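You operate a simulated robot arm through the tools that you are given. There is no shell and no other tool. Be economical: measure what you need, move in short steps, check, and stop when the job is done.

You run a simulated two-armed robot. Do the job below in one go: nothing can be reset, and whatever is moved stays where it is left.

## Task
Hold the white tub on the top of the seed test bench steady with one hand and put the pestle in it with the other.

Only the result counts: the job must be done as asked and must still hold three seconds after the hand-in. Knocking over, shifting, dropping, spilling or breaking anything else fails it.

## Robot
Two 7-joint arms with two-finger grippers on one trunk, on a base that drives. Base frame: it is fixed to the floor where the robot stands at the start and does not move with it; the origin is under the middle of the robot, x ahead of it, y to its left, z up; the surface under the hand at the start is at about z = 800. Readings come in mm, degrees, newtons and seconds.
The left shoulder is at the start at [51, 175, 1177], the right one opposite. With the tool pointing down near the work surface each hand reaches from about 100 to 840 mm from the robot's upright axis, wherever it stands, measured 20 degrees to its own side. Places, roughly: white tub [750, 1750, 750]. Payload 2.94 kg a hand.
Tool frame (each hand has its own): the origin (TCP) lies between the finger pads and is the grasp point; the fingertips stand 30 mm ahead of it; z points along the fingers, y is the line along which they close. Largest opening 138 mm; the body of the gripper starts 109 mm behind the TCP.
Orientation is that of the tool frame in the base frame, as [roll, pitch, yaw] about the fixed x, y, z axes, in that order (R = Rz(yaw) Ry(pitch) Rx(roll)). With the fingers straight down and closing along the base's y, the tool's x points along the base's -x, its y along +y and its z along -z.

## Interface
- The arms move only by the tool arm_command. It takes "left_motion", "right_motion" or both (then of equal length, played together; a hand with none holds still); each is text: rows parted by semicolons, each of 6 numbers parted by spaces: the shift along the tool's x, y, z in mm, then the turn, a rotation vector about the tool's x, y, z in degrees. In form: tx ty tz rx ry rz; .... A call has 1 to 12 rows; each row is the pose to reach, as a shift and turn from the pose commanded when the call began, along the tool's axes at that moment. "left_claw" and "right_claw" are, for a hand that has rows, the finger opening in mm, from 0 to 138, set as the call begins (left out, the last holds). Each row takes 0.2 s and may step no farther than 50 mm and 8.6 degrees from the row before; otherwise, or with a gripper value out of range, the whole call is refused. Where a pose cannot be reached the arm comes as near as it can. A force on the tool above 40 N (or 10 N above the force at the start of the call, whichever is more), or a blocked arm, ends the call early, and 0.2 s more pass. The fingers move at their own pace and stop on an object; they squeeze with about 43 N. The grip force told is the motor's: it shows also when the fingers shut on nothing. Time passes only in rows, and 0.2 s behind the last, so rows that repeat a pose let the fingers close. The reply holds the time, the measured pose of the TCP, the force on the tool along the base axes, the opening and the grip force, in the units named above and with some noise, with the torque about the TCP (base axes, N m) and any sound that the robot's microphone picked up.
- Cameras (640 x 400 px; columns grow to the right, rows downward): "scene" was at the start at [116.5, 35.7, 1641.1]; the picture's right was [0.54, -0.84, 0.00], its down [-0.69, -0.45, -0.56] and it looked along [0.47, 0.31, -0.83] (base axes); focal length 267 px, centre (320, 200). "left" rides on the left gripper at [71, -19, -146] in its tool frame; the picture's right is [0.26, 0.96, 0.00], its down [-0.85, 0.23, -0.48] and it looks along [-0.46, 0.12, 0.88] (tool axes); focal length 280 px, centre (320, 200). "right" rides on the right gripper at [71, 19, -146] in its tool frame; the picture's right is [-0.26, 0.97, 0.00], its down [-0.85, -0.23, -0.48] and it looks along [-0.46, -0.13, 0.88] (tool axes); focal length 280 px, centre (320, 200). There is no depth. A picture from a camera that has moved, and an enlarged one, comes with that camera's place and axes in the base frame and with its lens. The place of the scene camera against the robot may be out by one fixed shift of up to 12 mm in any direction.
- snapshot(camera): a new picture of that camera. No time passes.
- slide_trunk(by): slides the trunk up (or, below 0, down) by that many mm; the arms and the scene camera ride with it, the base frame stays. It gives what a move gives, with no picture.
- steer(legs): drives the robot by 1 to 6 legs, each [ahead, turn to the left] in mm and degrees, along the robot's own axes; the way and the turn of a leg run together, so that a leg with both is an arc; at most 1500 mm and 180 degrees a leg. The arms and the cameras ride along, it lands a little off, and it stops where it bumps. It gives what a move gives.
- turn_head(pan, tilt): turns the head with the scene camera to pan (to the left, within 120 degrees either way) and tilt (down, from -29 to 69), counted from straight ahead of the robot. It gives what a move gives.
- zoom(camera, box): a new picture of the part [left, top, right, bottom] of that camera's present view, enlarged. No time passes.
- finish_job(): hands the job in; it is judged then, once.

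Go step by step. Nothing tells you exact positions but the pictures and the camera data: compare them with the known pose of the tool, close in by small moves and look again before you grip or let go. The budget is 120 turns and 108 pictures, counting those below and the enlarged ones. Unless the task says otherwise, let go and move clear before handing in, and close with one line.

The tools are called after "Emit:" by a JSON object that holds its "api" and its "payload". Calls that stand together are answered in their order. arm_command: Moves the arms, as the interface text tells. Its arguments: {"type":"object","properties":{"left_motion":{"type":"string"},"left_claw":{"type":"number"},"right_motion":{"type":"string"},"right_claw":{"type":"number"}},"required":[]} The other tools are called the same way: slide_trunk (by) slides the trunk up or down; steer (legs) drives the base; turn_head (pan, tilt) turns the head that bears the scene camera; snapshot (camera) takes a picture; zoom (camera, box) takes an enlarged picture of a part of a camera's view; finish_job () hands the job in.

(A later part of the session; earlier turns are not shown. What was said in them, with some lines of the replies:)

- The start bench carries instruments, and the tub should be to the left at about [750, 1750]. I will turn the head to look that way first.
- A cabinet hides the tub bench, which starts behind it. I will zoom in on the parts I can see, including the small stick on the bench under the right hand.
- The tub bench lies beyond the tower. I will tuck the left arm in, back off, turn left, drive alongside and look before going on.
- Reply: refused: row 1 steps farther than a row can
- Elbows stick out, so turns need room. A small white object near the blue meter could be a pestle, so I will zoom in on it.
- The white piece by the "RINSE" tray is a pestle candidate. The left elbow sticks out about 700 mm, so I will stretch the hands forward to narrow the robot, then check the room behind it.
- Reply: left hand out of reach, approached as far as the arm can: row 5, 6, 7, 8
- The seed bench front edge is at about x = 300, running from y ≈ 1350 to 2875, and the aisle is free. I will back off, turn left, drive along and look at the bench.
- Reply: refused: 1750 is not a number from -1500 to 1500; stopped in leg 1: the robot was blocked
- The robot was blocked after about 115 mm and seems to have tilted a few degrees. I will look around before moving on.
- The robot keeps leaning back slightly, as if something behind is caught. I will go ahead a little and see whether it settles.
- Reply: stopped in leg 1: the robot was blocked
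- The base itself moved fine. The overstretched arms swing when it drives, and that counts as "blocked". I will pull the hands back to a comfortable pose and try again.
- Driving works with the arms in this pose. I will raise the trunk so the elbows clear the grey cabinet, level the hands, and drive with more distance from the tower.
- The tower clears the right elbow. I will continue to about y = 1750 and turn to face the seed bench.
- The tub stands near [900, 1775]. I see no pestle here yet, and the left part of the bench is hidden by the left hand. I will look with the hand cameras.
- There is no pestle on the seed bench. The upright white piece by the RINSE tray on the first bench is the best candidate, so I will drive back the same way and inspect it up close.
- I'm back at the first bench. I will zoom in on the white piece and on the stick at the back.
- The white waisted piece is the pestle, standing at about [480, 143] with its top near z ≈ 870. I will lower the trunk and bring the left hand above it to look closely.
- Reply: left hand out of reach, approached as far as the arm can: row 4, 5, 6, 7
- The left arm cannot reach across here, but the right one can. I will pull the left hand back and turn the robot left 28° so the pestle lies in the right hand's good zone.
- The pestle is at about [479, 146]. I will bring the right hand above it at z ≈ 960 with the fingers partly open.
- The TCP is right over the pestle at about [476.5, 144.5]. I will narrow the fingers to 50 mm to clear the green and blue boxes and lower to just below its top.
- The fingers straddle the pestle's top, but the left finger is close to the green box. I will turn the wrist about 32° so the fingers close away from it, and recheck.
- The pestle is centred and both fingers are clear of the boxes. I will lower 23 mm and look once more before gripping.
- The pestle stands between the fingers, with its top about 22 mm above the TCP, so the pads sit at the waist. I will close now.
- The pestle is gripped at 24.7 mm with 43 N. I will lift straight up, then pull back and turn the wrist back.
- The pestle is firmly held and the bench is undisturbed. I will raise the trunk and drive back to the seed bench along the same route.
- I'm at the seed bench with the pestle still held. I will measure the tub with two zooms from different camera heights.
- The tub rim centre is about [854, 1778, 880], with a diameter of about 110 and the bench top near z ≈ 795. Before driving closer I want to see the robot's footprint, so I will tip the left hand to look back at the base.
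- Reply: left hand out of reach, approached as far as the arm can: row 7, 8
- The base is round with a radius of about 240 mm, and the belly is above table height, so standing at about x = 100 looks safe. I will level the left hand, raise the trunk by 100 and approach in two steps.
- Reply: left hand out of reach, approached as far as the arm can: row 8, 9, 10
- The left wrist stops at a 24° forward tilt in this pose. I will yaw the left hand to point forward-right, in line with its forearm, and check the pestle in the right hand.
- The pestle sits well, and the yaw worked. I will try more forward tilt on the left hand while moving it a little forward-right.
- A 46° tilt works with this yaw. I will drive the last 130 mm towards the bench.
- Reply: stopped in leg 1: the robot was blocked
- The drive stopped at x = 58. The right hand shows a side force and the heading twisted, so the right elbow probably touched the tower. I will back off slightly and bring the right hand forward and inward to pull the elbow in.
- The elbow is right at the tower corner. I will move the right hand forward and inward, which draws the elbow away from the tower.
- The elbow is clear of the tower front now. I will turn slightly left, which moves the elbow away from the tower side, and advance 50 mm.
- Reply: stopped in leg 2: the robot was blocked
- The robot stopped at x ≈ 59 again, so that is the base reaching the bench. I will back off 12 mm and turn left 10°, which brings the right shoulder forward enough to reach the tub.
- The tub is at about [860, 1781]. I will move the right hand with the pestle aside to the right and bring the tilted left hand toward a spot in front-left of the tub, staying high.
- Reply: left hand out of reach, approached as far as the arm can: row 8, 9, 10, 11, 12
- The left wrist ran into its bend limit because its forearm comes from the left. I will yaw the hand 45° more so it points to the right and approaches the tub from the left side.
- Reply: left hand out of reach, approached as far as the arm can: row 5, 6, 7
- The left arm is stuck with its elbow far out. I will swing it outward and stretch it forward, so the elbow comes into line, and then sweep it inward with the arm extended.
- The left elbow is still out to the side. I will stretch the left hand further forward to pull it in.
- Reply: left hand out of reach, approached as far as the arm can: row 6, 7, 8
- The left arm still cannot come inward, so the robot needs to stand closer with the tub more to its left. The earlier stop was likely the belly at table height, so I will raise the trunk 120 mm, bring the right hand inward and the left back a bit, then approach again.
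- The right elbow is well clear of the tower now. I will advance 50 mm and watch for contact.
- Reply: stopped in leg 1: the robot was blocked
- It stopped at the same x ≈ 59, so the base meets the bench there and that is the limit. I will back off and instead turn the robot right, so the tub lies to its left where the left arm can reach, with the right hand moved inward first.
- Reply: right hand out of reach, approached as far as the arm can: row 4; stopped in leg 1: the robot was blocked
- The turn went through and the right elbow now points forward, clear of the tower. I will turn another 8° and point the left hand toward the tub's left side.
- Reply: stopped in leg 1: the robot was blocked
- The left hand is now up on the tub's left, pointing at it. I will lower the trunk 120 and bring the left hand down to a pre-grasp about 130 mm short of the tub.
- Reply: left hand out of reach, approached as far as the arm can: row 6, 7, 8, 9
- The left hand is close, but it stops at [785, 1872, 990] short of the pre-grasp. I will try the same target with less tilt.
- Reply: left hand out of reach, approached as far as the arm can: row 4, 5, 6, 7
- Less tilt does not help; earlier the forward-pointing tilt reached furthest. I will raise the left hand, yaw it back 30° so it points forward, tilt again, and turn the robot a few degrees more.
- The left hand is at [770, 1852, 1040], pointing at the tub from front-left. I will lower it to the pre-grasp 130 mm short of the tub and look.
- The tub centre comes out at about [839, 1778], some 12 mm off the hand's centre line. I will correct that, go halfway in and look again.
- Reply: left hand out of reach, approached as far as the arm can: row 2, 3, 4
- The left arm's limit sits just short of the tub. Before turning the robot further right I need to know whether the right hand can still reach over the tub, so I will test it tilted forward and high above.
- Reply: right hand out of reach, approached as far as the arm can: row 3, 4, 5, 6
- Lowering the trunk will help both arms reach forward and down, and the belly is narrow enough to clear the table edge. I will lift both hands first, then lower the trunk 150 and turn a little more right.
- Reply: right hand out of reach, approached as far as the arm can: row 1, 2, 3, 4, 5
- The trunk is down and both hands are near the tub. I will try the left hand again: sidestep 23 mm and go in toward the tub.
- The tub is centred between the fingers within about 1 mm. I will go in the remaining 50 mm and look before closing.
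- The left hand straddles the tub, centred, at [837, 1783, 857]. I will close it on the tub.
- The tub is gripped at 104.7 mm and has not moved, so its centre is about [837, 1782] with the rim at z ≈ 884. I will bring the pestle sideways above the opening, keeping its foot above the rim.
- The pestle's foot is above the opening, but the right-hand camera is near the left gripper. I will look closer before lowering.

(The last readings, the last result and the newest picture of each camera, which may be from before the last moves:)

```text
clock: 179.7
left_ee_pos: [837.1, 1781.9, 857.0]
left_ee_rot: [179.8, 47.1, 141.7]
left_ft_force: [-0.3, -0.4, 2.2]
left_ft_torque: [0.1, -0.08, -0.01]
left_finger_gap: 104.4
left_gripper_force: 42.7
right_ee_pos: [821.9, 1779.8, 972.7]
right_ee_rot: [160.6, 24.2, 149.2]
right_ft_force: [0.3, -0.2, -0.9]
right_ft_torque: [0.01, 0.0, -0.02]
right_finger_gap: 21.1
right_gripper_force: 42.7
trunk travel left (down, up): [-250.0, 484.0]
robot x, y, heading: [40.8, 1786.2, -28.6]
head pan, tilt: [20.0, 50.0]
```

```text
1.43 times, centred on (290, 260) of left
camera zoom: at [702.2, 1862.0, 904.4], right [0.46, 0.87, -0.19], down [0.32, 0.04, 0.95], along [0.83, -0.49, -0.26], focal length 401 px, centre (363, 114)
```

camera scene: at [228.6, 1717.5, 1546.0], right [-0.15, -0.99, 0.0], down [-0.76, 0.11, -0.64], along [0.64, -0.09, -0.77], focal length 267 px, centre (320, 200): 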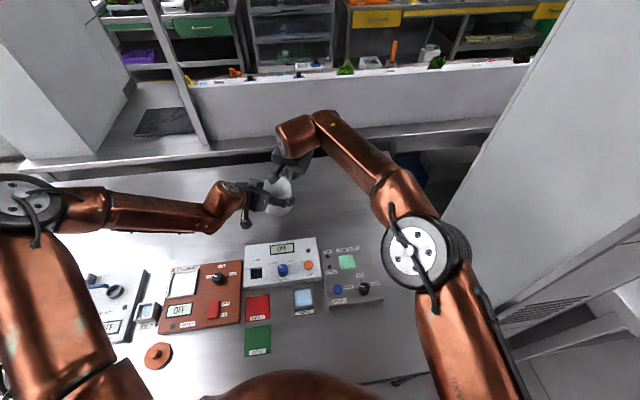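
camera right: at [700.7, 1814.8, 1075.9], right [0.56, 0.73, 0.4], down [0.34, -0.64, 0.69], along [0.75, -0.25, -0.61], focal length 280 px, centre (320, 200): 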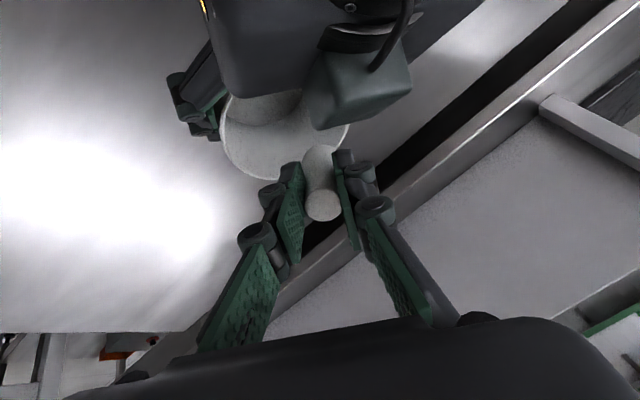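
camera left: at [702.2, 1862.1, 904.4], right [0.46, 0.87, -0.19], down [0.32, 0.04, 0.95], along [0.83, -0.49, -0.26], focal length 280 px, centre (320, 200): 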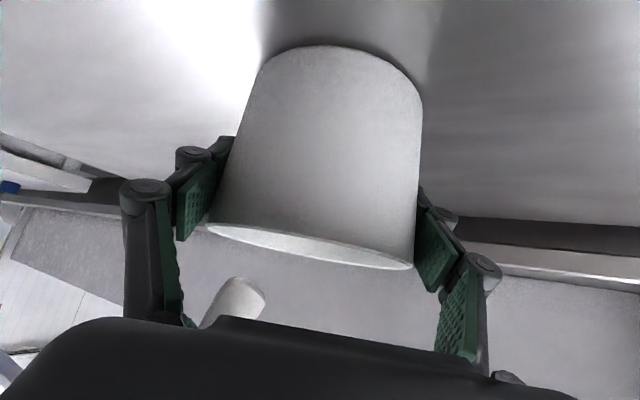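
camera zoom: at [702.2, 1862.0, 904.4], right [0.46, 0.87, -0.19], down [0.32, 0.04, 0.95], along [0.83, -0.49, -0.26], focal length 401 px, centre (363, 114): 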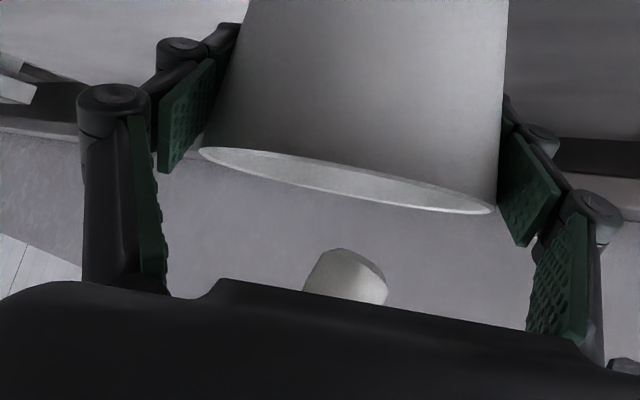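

The pestle's foot is confirmed over the opening at about z = 925. I will shift it slightly forward-right for clearance and lower 40 mm, watching forces.

Emit:
{"api": "arm_command", "payload": {"right_motion": "-13.1 -2.6 5.3 0 0 0;-9 -5.6 13.9 0 0 0;-5 -8.6 22.5 0 0 0;-.9 -11.6 31 0 0 0;3.2 -14.7 39.8 0 0 0;3.2 -14.7 39.8 0 0 0"}}

Emit:
{"api": "zoom", "payload": {"camera": "scene", "box": [240, 140, 310, 195]}}

Emit:
{"api": "zoom", "payload": {"camera": "right", "box": [160, 0, 480, 240]}}

Emit:
{"api": "snapshot", "payload": {"camera": "left"}}

```text
clock: 181.1
left_ee_pos: [836.6, 1780.9, 856.8]
left_ee_rot: [179.9, 47.0, 141.7]
left_ft_force: [0.1, 1.3, 2.0]
left_ft_torque: [0.12, -0.1, 0.05]
left_finger_gap: 104.1
left_gripper_force: 43.2
right_ee_pos: [834.2, 1771.2, 934.3]
right_ee_rot: [160.6, 24.0, 149.2]
right_ft_force: [0.7, -0.7, -0.9]
right_ft_torque: [0.02, 0.01, -0.01]
right_finger_gap: 20.9
right_gripper_force: 43.1
trunk travel left (down, up): [-250.0, 484.0]
robot x, y, heading: [40.9, 1782.8, -28.4]
head pan, tilt: [20.0, 50.0]
```

```text
7.27 times, centred on (275, 168) of scene
camera zoom: at [228.6, 1717.6, 1546.0], right [-0.15, -0.99, 0.0], down [-0.76, 0.11, -0.64], along [0.64, -0.09, -0.77], focal length 1945 px, centre (647, 436)
```

zoom: 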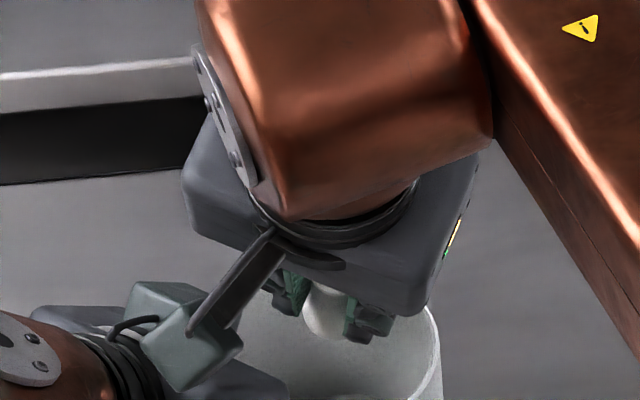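

```text
1.67 times, centred on (320, 120) of right
camera zoom: at [713.0, 1806.9, 1035.9], right [0.56, 0.73, 0.4], down [0.34, -0.64, 0.69], along [0.76, -0.25, -0.61], focal length 467 px, centre (320, 333)
```

zoom: 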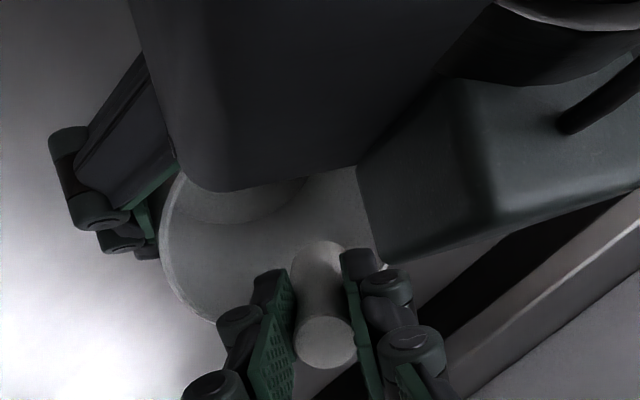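

```text
20 pictures are left
camera left: at [702.2, 1862.1, 904.4], right [0.46, 0.87, -0.19], down [0.32, 0.04, 0.95], along [0.83, -0.49, -0.26], focal length 280 px, centre (320, 200)
```

left: 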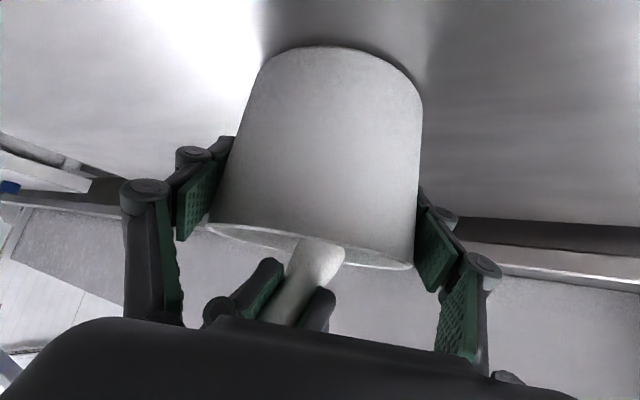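

The pestle's foot is at the tub's mouth and inside the rim, with no contact forces. I will lower another 22 mm carefully.

Emit:
{"api": "arm_command", "payload": {"right_motion": "2.5 -1.8 5 0 0 0;5 -3.6 10 0 0 0;7 -5.2 15 0 0 0;9 -6.6 19 0 0 0;9 -6.6 19 0 0 0"}}

Emit:
{"api": "snapshot", "payload": {"camera": "left"}}

Emit:
{"api": "zoom", "payload": {"camera": "scene", "box": [240, 150, 310, 205]}}

```text
clock: 182.3
left_ee_pos: [837.7, 1782.2, 855.7]
left_ee_rot: [179.8, 47.1, 141.8]
left_ft_force: [4.7, -0.9, 0.5]
left_ft_torque: [0.11, 0.06, 0.06]
left_finger_gap: 104.3
left_gripper_force: 42.7
right_ee_pos: [834.9, 1772.2, 910.8]
right_ee_rot: [160.6, 24.1, 149.3]
right_ft_force: [-5.4, 1.1, 0.3]
right_ft_torque: [0.07, 0.22, 0.06]
right_finger_gap: 20.8
right_gripper_force: 43.4
trunk travel left (down, up): [-250.0, 484.0]
robot x, y, heading: [47.0, 1783.7, -28.4]
head pan, tilt: [20.0, 50.0]
```

```text
19 pictures are left
camera left: at [702.3, 1862.2, 904.3], right [0.46, 0.87, -0.19], down [0.32, 0.04, 0.95], along [0.83, -0.49, -0.26], focal length 280 px, centre (320, 200)
```

left: 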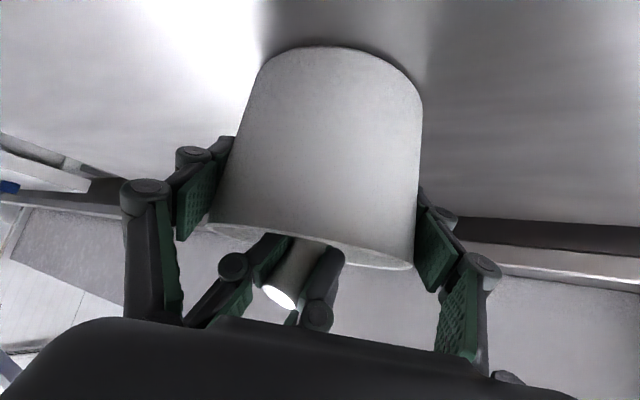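

```text
7.27 times, centred on (275, 178) of scene
camera zoom: at [228.6, 1717.5, 1546.0], right [-0.15, -0.99, 0.0], down [-0.76, 0.11, -0.64], along [0.64, -0.09, -0.77], focal length 1945 px, centre (647, 364)
```

zoom: 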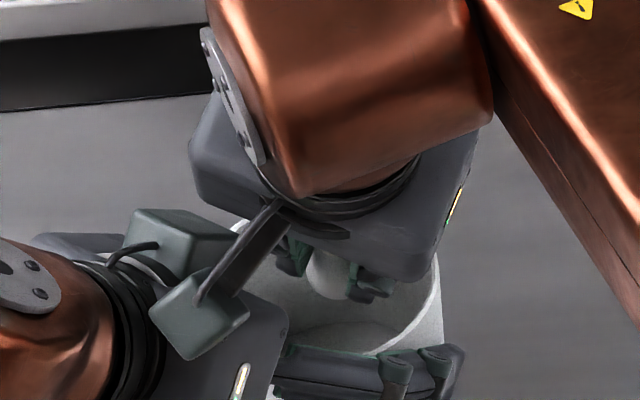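

The pestle's foot touches the tub's far wall (about 5 N). I will ease it back 9 mm and lower a bit more.

Emit:
{"api": "arm_command", "payload": {"right_motion": "3.5 -1.6 -2.2 0 0 0;7 -3.3 -4.5 0 0 0;9.5 -5.1 .7 0 0 0;12 -6.9 5.8 0 0 0;12 -6.9 5.8 0 0 0"}}

Emit:
{"api": "zoom", "payload": {"camera": "scene", "box": [240, 150, 310, 205]}}

```text
clock: 183.5
left_ee_pos: [837.1, 1781.9, 856.5]
left_ee_rot: [179.8, 47.0, 141.6]
left_ft_force: [-0.5, 0.5, 2.1]
left_ft_torque: [0.09, -0.05, 0.05]
left_finger_gap: 104.3
left_gripper_force: 42.7
right_ee_pos: [825.6, 1771.5, 898.8]
right_ee_rot: [160.5, 24.1, 149.2]
right_ft_force: [-0.8, -0.8, -0.9]
right_ft_torque: [-0.03, 0.01, -0.02]
right_finger_gap: 20.9
right_gripper_force: 43.0
trunk travel left (down, up): [-250.0, 484.0]
robot x, y, heading: [46.2, 1785.7, -28.4]
head pan, tilt: [20.0, 50.0]
```

```text
7.27 times, centred on (275, 178) of scene
camera zoom: at [228.5, 1717.6, 1546.0], right [-0.15, -0.99, 0.0], down [-0.76, 0.11, -0.64], along [0.64, -0.09, -0.77], focal length 1945 px, centre (647, 364)
```

zoom: 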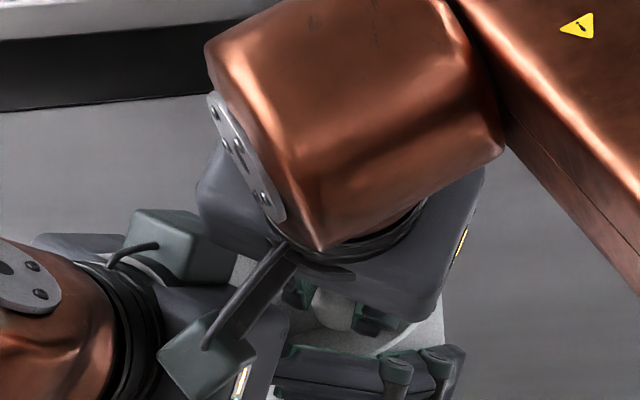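

Contact is gone and the foot is about 34 mm inside the tub. I will lower another 12 mm.

Emit:
{"api": "arm_command", "payload": {"right_motion": "1.6 -1.2 3.4 0 0 0;3.3 -2.4 6.9 0 0 0;4.9 -3.6 10.3 0 0 0;4.9 -3.6 10.3 0 0 0"}}

Emit:
{"api": "snapshot", "payload": {"camera": "left"}}

```text
clock: 184.5
left_ee_pos: [838.3, 1781.9, 856.5]
left_ee_rot: [179.8, 47.2, 141.7]
left_ft_force: [-1.1, 0.1, 1.0]
left_ft_torque: [0.03, -0.09, 0.01]
left_finger_gap: 104.3
left_gripper_force: 43.2
right_ee_pos: [825.8, 1772.1, 887.6]
right_ee_rot: [160.7, 24.1, 149.2]
right_ft_force: [-0.5, 0.2, -1.3]
right_ft_torque: [0.04, 0.01, 0.0]
right_finger_gap: 20.8
right_gripper_force: 42.9
trunk travel left (down, up): [-250.0, 484.0]
robot x, y, heading: [47.6, 1787.3, -28.2]
head pan, tilt: [20.0, 50.0]
```

```text
16 pictures are left
camera left: at [702.1, 1862.0, 904.3], right [0.46, 0.87, -0.19], down [0.32, 0.04, 0.95], along [0.83, -0.49, -0.26], focal length 280 px, centre (320, 200)
```

left: 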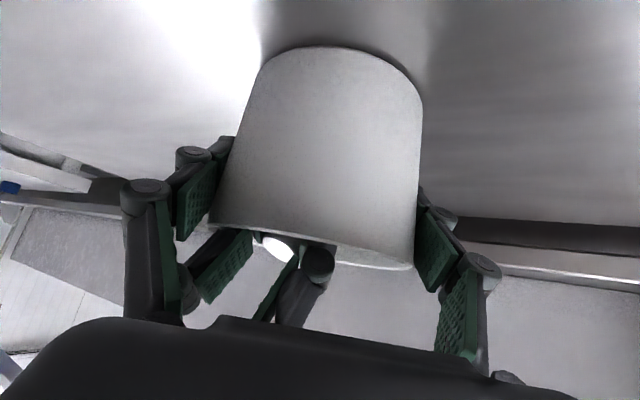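

There are still no contact forces, and the pestle is mostly inside. I will lower 12 mm more.

Emit:
{"api": "arm_command", "payload": {"right_motion": "1.6 -1.2 3.4 0 0 0;3.3 -2.4 6.9 0 0 0;4.9 -3.6 10.3 0 0 0;4.9 -3.6 10.3 0 0 0"}}

Emit:
{"api": "zoom", "payload": {"camera": "scene", "box": [240, 150, 310, 205]}}

```text
clock: 185.5
left_ee_pos: [837.2, 1783.2, 856.6]
left_ee_rot: [179.7, 47.1, 141.7]
left_ft_force: [11.5, 3.2, -15.4]
left_ft_torque: [-1.86, -0.71, -1.17]
left_finger_gap: 104.3
left_gripper_force: 43.3
right_ee_pos: [827.7, 1772.9, 879.4]
right_ee_rot: [160.3, 24.3, 148.9]
right_ft_force: [-4.9, -2.7, 33.0]
right_ft_torque: [1.87, -0.02, 1.29]
right_finger_gap: 20.7
right_gripper_force: 43.5
trunk travel left (down, up): [-250.0, 484.0]
robot x, y, heading: [47.1, 1781.1, -28.4]
head pan, tilt: [20.0, 50.0]
```

```text
7.27 times, centred on (275, 178) of scene
camera zoom: at [227.2, 1717.6, 1546.3], right [-0.15, -0.99, 0.0], down [-0.76, 0.11, -0.64], along [0.64, -0.09, -0.77], focal length 1945 px, centre (647, 364)
```

zoom: 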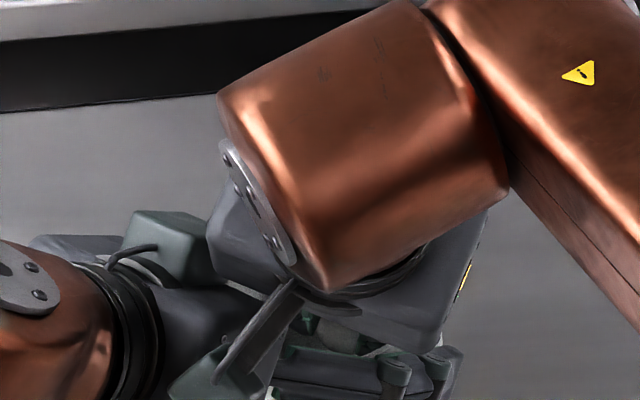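

The hands have just met (33 N), so I will come up about 7 mm to take the load off.

Emit:
{"api": "arm_command", "payload": {"right_motion": "-1.5 1.1 -3 0 0 0;-4 2.9 -8.2 0 0 0;-4 2.9 -8.2 0 0 0"}}

Emit:
{"api": "snapshot", "payload": {"camera": "left"}}

```text
clock: 186.3
left_ee_pos: [837.6, 1779.3, 858.2]
left_ee_rot: [-179.9, 47.3, 141.7]
left_ft_force: [-10.5, 13.1, 14.5]
left_ft_torque: [-2.93, 1.54, -2.33]
left_finger_gap: 104.4
left_gripper_force: 43.1
right_ee_pos: [825.4, 1770.1, 881.8]
right_ee_rot: [160.9, 24.0, 149.3]
right_ft_force: [11.1, -12.0, -16.3]
right_ft_torque: [2.46, -1.61, 2.03]
right_finger_gap: 20.8
right_gripper_force: 43.0
trunk travel left (down, up): [-250.0, 484.0]
robot x, y, heading: [47.7, 1785.4, -28.2]
head pan, tilt: [20.0, 50.0]
```

```text
14 pictures are left
camera left: at [702.2, 1860.7, 905.7], right [0.46, 0.87, -0.19], down [0.32, 0.04, 0.95], along [0.83, -0.5, -0.26], focal length 280 px, centre (320, 200)
```

left: 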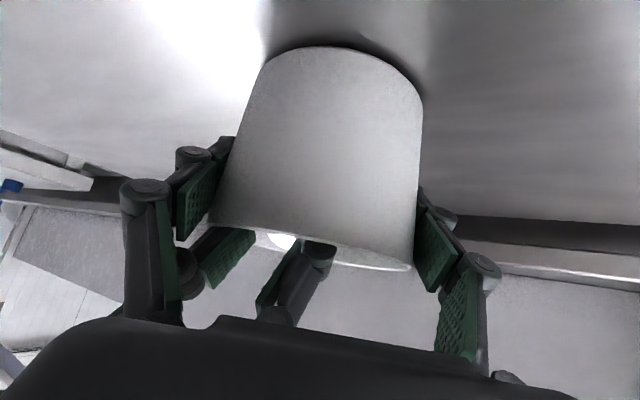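

The right hand is wedged sideways against the left gripper, being pushed toward +x and −y. I will ease it that way by a few millimetres.

Emit:
{"api": "arm_command", "payload": {"right_motion": "-3.5 -2 0 0 0 0;-7.2 -4.1 -.3 0 0 0;-7.2 -4.1 -.3 0 0 0"}}

```text
clock: 187.1
left_ee_pos: [837.3, 1781.1, 854.2]
left_ee_rot: [179.9, 47.2, 141.6]
left_ft_force: [1.2, -7.6, -1.0]
left_ft_torque: [0.32, -0.03, 0.24]
left_finger_gap: 104.2
left_gripper_force: 43.2
right_ee_pos: [829.6, 1767.8, 885.7]
right_ee_rot: [160.7, 24.1, 149.3]
right_ft_force: [-0.1, 7.8, 2.8]
right_ft_torque: [-0.08, 0.06, -0.16]
right_finger_gap: 21.0
right_gripper_force: 43.1
trunk travel left (down, up): [-250.0, 484.0]
robot x, y, heading: [46.7, 1782.4, -28.3]
head pan, tilt: [20.0, 50.0]
```

The wedge is free, and only a light touch on the tub's right wall remains. I will centre by 3.5 mm, then open the fingers slightly to let the pestle settle the last few centimetres.

Emit:
{"api": "arm_command", "payload": {"right_motion": ".8 1.6 .1 0 0 0;1.6 3.1 .3 0 0 0;1.6 3.1 .3 0 0 0"}}

Emit:
{"api": "arm_command", "payload": {"right_motion": "0 0 0 0 0 0;0 0 0 0 0 0;0 0 0 0 0 0", "right_claw": 34}}

Emit:
{"api": "snapshot", "payload": {"camera": "right"}}

```text
clock: 187.9
left_ee_pos: [837.4, 1782.2, 856.4]
left_ee_rot: [179.7, 47.1, 141.7]
left_ft_force: [-2.1, -1.1, 0.9]
left_ft_torque: [-0.04, 0.0, -0.05]
left_finger_gap: 104.6
left_gripper_force: 43.1
right_ee_pos: [831.3, 1768.0, 886.1]
right_ee_rot: [160.7, 24.1, 149.2]
right_ft_force: [2.0, 0.9, 0.4]
right_ft_torque: [-0.02, 0.06, 0.01]
right_finger_gap: 21.1
right_gripper_force: 43.1
trunk travel left (down, up): [-250.0, 484.0]
robot x, y, heading: [46.4, 1786.3, -28.3]
head pan, tilt: [20.0, 50.0]
```

```text
clock: 188.7
left_ee_pos: [838.0, 1782.5, 855.5]
left_ee_rot: [179.8, 47.0, 141.7]
left_ft_force: [-0.1, -6.1, -5.5]
left_ft_torque: [0.23, -0.28, 0.05]
left_finger_gap: 104.1
left_gripper_force: 42.7
right_ee_pos: [830.6, 1770.1, 887.3]
right_ee_rot: [160.5, 24.1, 149.2]
right_ft_force: [2.1, 7.8, 9.4]
right_ft_torque: [-0.19, 0.12, 0.0]
right_finger_gap: 31.2
right_gripper_force: 0.0
trunk travel left (down, up): [-250.0, 484.0]
robot x, y, heading: [48.1, 1786.6, -28.4]
head pan, tilt: [20.0, 50.0]
```

```text
13 pictures are left
camera right: at [708.3, 1805.0, 989.2], right [0.56, 0.73, 0.4], down [0.34, -0.64, 0.69], along [0.76, -0.25, -0.61], focal length 280 px, centre (320, 200)
```

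right: 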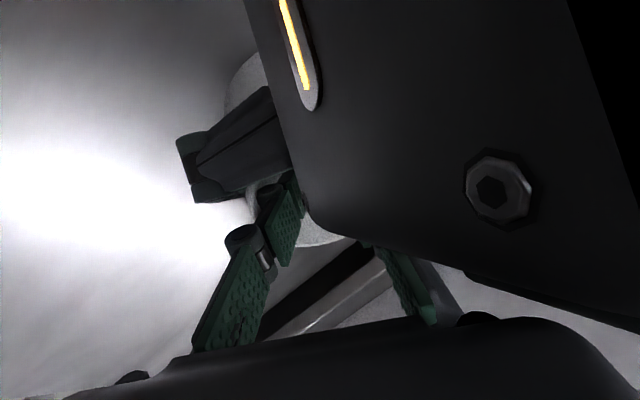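

The fingers are open and the pestle has dropped from the pads. I will raise the right hand straight up slowly.

Emit:
{"api": "arm_command", "payload": {"right_motion": "-2 1.5 -4.3 0 0 0;-4.1 3 -8.6 0 0 0;-8.2 6 -17.2 0 0 0;-12.2 9 -25.9 0 0 0;-16.3 12 -34.5 0 0 0;-24.5 18.1 -51.7 0 0 0;-32.6 24.2 -69 0 0 0;-36.7 27.2 -77.6 0 0 0"}}

Emit:
{"api": "zoom", "payload": {"camera": "right", "box": [160, 0, 480, 240]}}

```text
clock: 190.5
left_ee_pos: [837.6, 1781.3, 856.2]
left_ee_rot: [179.8, 47.0, 141.9]
left_ft_force: [-0.6, 0.2, 0.1]
left_ft_torque: [-0.06, 0.06, -0.04]
left_finger_gap: 103.7
left_gripper_force: 43.3
right_ee_pos: [829.2, 1770.6, 977.2]
right_ee_rot: [160.6, 24.1, 149.2]
right_ft_force: [-0.3, -0.1, 0.6]
right_ft_torque: [-0.02, 0.0, -0.02]
right_finger_gap: 33.8
right_gripper_force: 0.1
trunk travel left (down, up): [-250.0, 484.0]
robot x, y, heading: [48.7, 1784.6, -28.5]
head pan, tilt: [20.0, 50.0]
```

```text
1.67 times, centred on (320, 120) of right
camera zoom: at [708.5, 1804.9, 1080.1], right [0.56, 0.73, 0.4], down [0.34, -0.64, 0.69], along [0.75, -0.25, -0.61], focal length 467 px, centre (320, 333)
```

zoom: 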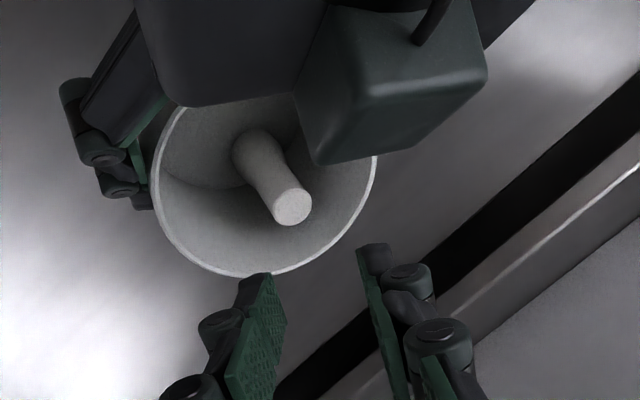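

The pestle now stands inside the tub. I will move the right hand clear, then open the left hand and back it off along its own axis.

Emit:
{"api": "arm_command", "payload": {"right_motion": "-13 -14.6 -10.3 0 0 0;-27 -29 -20.7 0 0 0;-40 -43.7 -31 0 0 0;-40 -43.7 -31 0 0 0"}}

Emit:
{"api": "arm_command", "payload": {"left_motion": "0 0 0 0 0 0;0 0 0 0 0 0;0 0 0 0 0 0;0 0 0 0 0 0", "left_claw": 136}}

Emit:
{"api": "snapshot", "payload": {"camera": "left"}}

```text
clock: 191.5
left_ee_pos: [836.8, 1782.0, 855.5]
left_ee_rot: [179.9, 47.0, 141.8]
left_ft_force: [-0.9, 0.3, -0.9]
left_ft_torque: [-0.03, 0.06, -0.06]
left_finger_gap: 103.8
left_gripper_force: 43.2
right_ee_pos: [829.8, 1709.6, 1006.0]
right_ee_rot: [160.8, 24.1, 149.3]
right_ft_force: [0.8, -0.5, -0.4]
right_ft_torque: [-0.02, 0.0, 0.02]
right_finger_gap: 34.1
right_gripper_force: 0.0
trunk travel left (down, up): [-250.0, 484.0]
robot x, y, heading: [46.8, 1782.6, -28.5]
head pan, tilt: [20.0, 50.0]
```

```text
clock: 192.5
left_ee_pos: [837.0, 1782.0, 856.6]
left_ee_rot: [179.8, 47.1, 141.6]
left_ft_force: [-0.4, 0.0, -0.2]
left_ft_torque: [0.01, 0.01, 0.01]
left_finger_gap: 136.2
left_gripper_force: 0.0
right_ee_pos: [829.4, 1708.6, 1007.3]
right_ee_rot: [160.6, 24.1, 149.3]
right_ft_force: [0.1, 0.4, -0.6]
right_ft_torque: [0.02, 0.0, -0.03]
right_finger_gap: 33.9
right_gripper_force: 0.0
trunk travel left (down, up): [-250.0, 484.0]
robot x, y, heading: [44.1, 1785.2, -28.3]
head pan, tilt: [20.0, 50.0]
```

```text
11 pictures are left
camera left: at [702.3, 1862.1, 904.3], right [0.46, 0.87, -0.19], down [0.32, 0.04, 0.95], along [0.83, -0.49, -0.26], focal length 280 px, centre (320, 200)
```

left: 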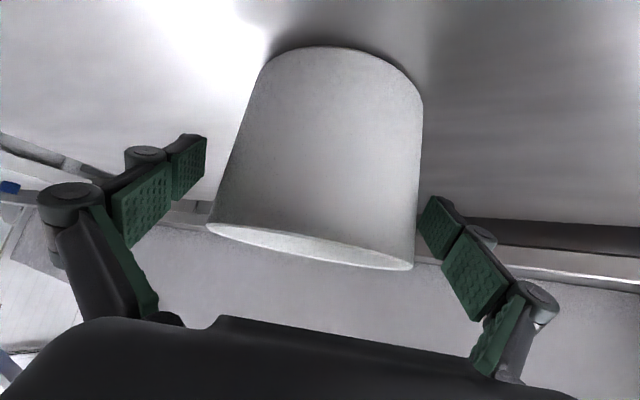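

Both fingers are free of the tub and it has not moved. I will back the left hand off along its axis, 110 mm.

Emit:
{"api": "arm_command", "payload": {"left_motion": "0 0 -15 0 0 0;0 0 -35 0 0 0;0 0 -60 0 0 0;-5 0 -85 0 0 0;-15 0 -110 0 0 0;-25 0 -125 0 0 0"}}

Emit:
{"api": "snapshot", "payload": {"camera": "left"}}

Emit:
{"api": "snapshot", "payload": {"camera": "scene"}}

```text
clock: 193.9
left_ee_pos: [778.4, 1829.1, 958.4]
left_ee_rot: [179.8, 47.1, 141.7]
left_ft_force: [0.1, -0.3, -0.1]
left_ft_torque: [0.0, -0.03, 0.0]
left_finger_gap: 136.1
left_gripper_force: 0.0
right_ee_pos: [829.3, 1708.1, 1006.4]
right_ee_rot: [160.6, 24.0, 149.2]
right_ft_force: [0.4, 0.6, -0.5]
right_ft_torque: [0.0, -0.02, -0.02]
right_finger_gap: 33.8
right_gripper_force: 0.0
trunk travel left (down, up): [-250.0, 484.0]
robot x, y, heading: [46.1, 1784.3, -28.4]
head pan, tilt: [20.0, 50.0]
```

```text
10 pictures are left
camera left: at [643.3, 1909.3, 1005.9], right [0.46, 0.87, -0.19], down [0.32, 0.04, 0.95], along [0.83, -0.49, -0.26], focal length 280 px, centre (320, 200)
```

left: 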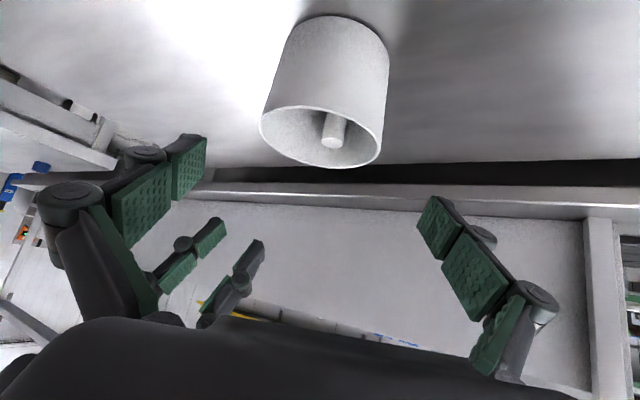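

```text
9 pictures are left
camera scene: at [228.8, 1717.6, 1545.9], right [-0.15, -0.99, 0.0], down [-0.76, 0.11, -0.64], along [0.64, -0.09, -0.77], focal length 267 px, centre (320, 200)
```

scene: 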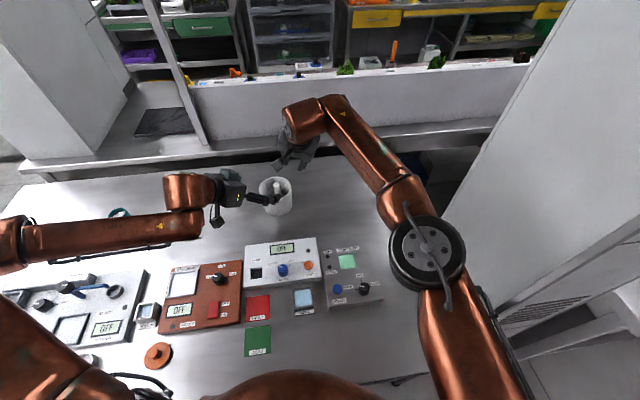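

The tub stands where it was with the pestle upright inside it, and both hands are open and clear. I am handing in now.

Emit:
{"api": "finish_job", "payload": {}}

```text
The job is handed in.
```

The left hand held the white tub while the right put the pestle in. The pestle stands upright inside, both hands are clear, and I saw nothing else disturbed, though the base bumped the seed bench three times on approach.
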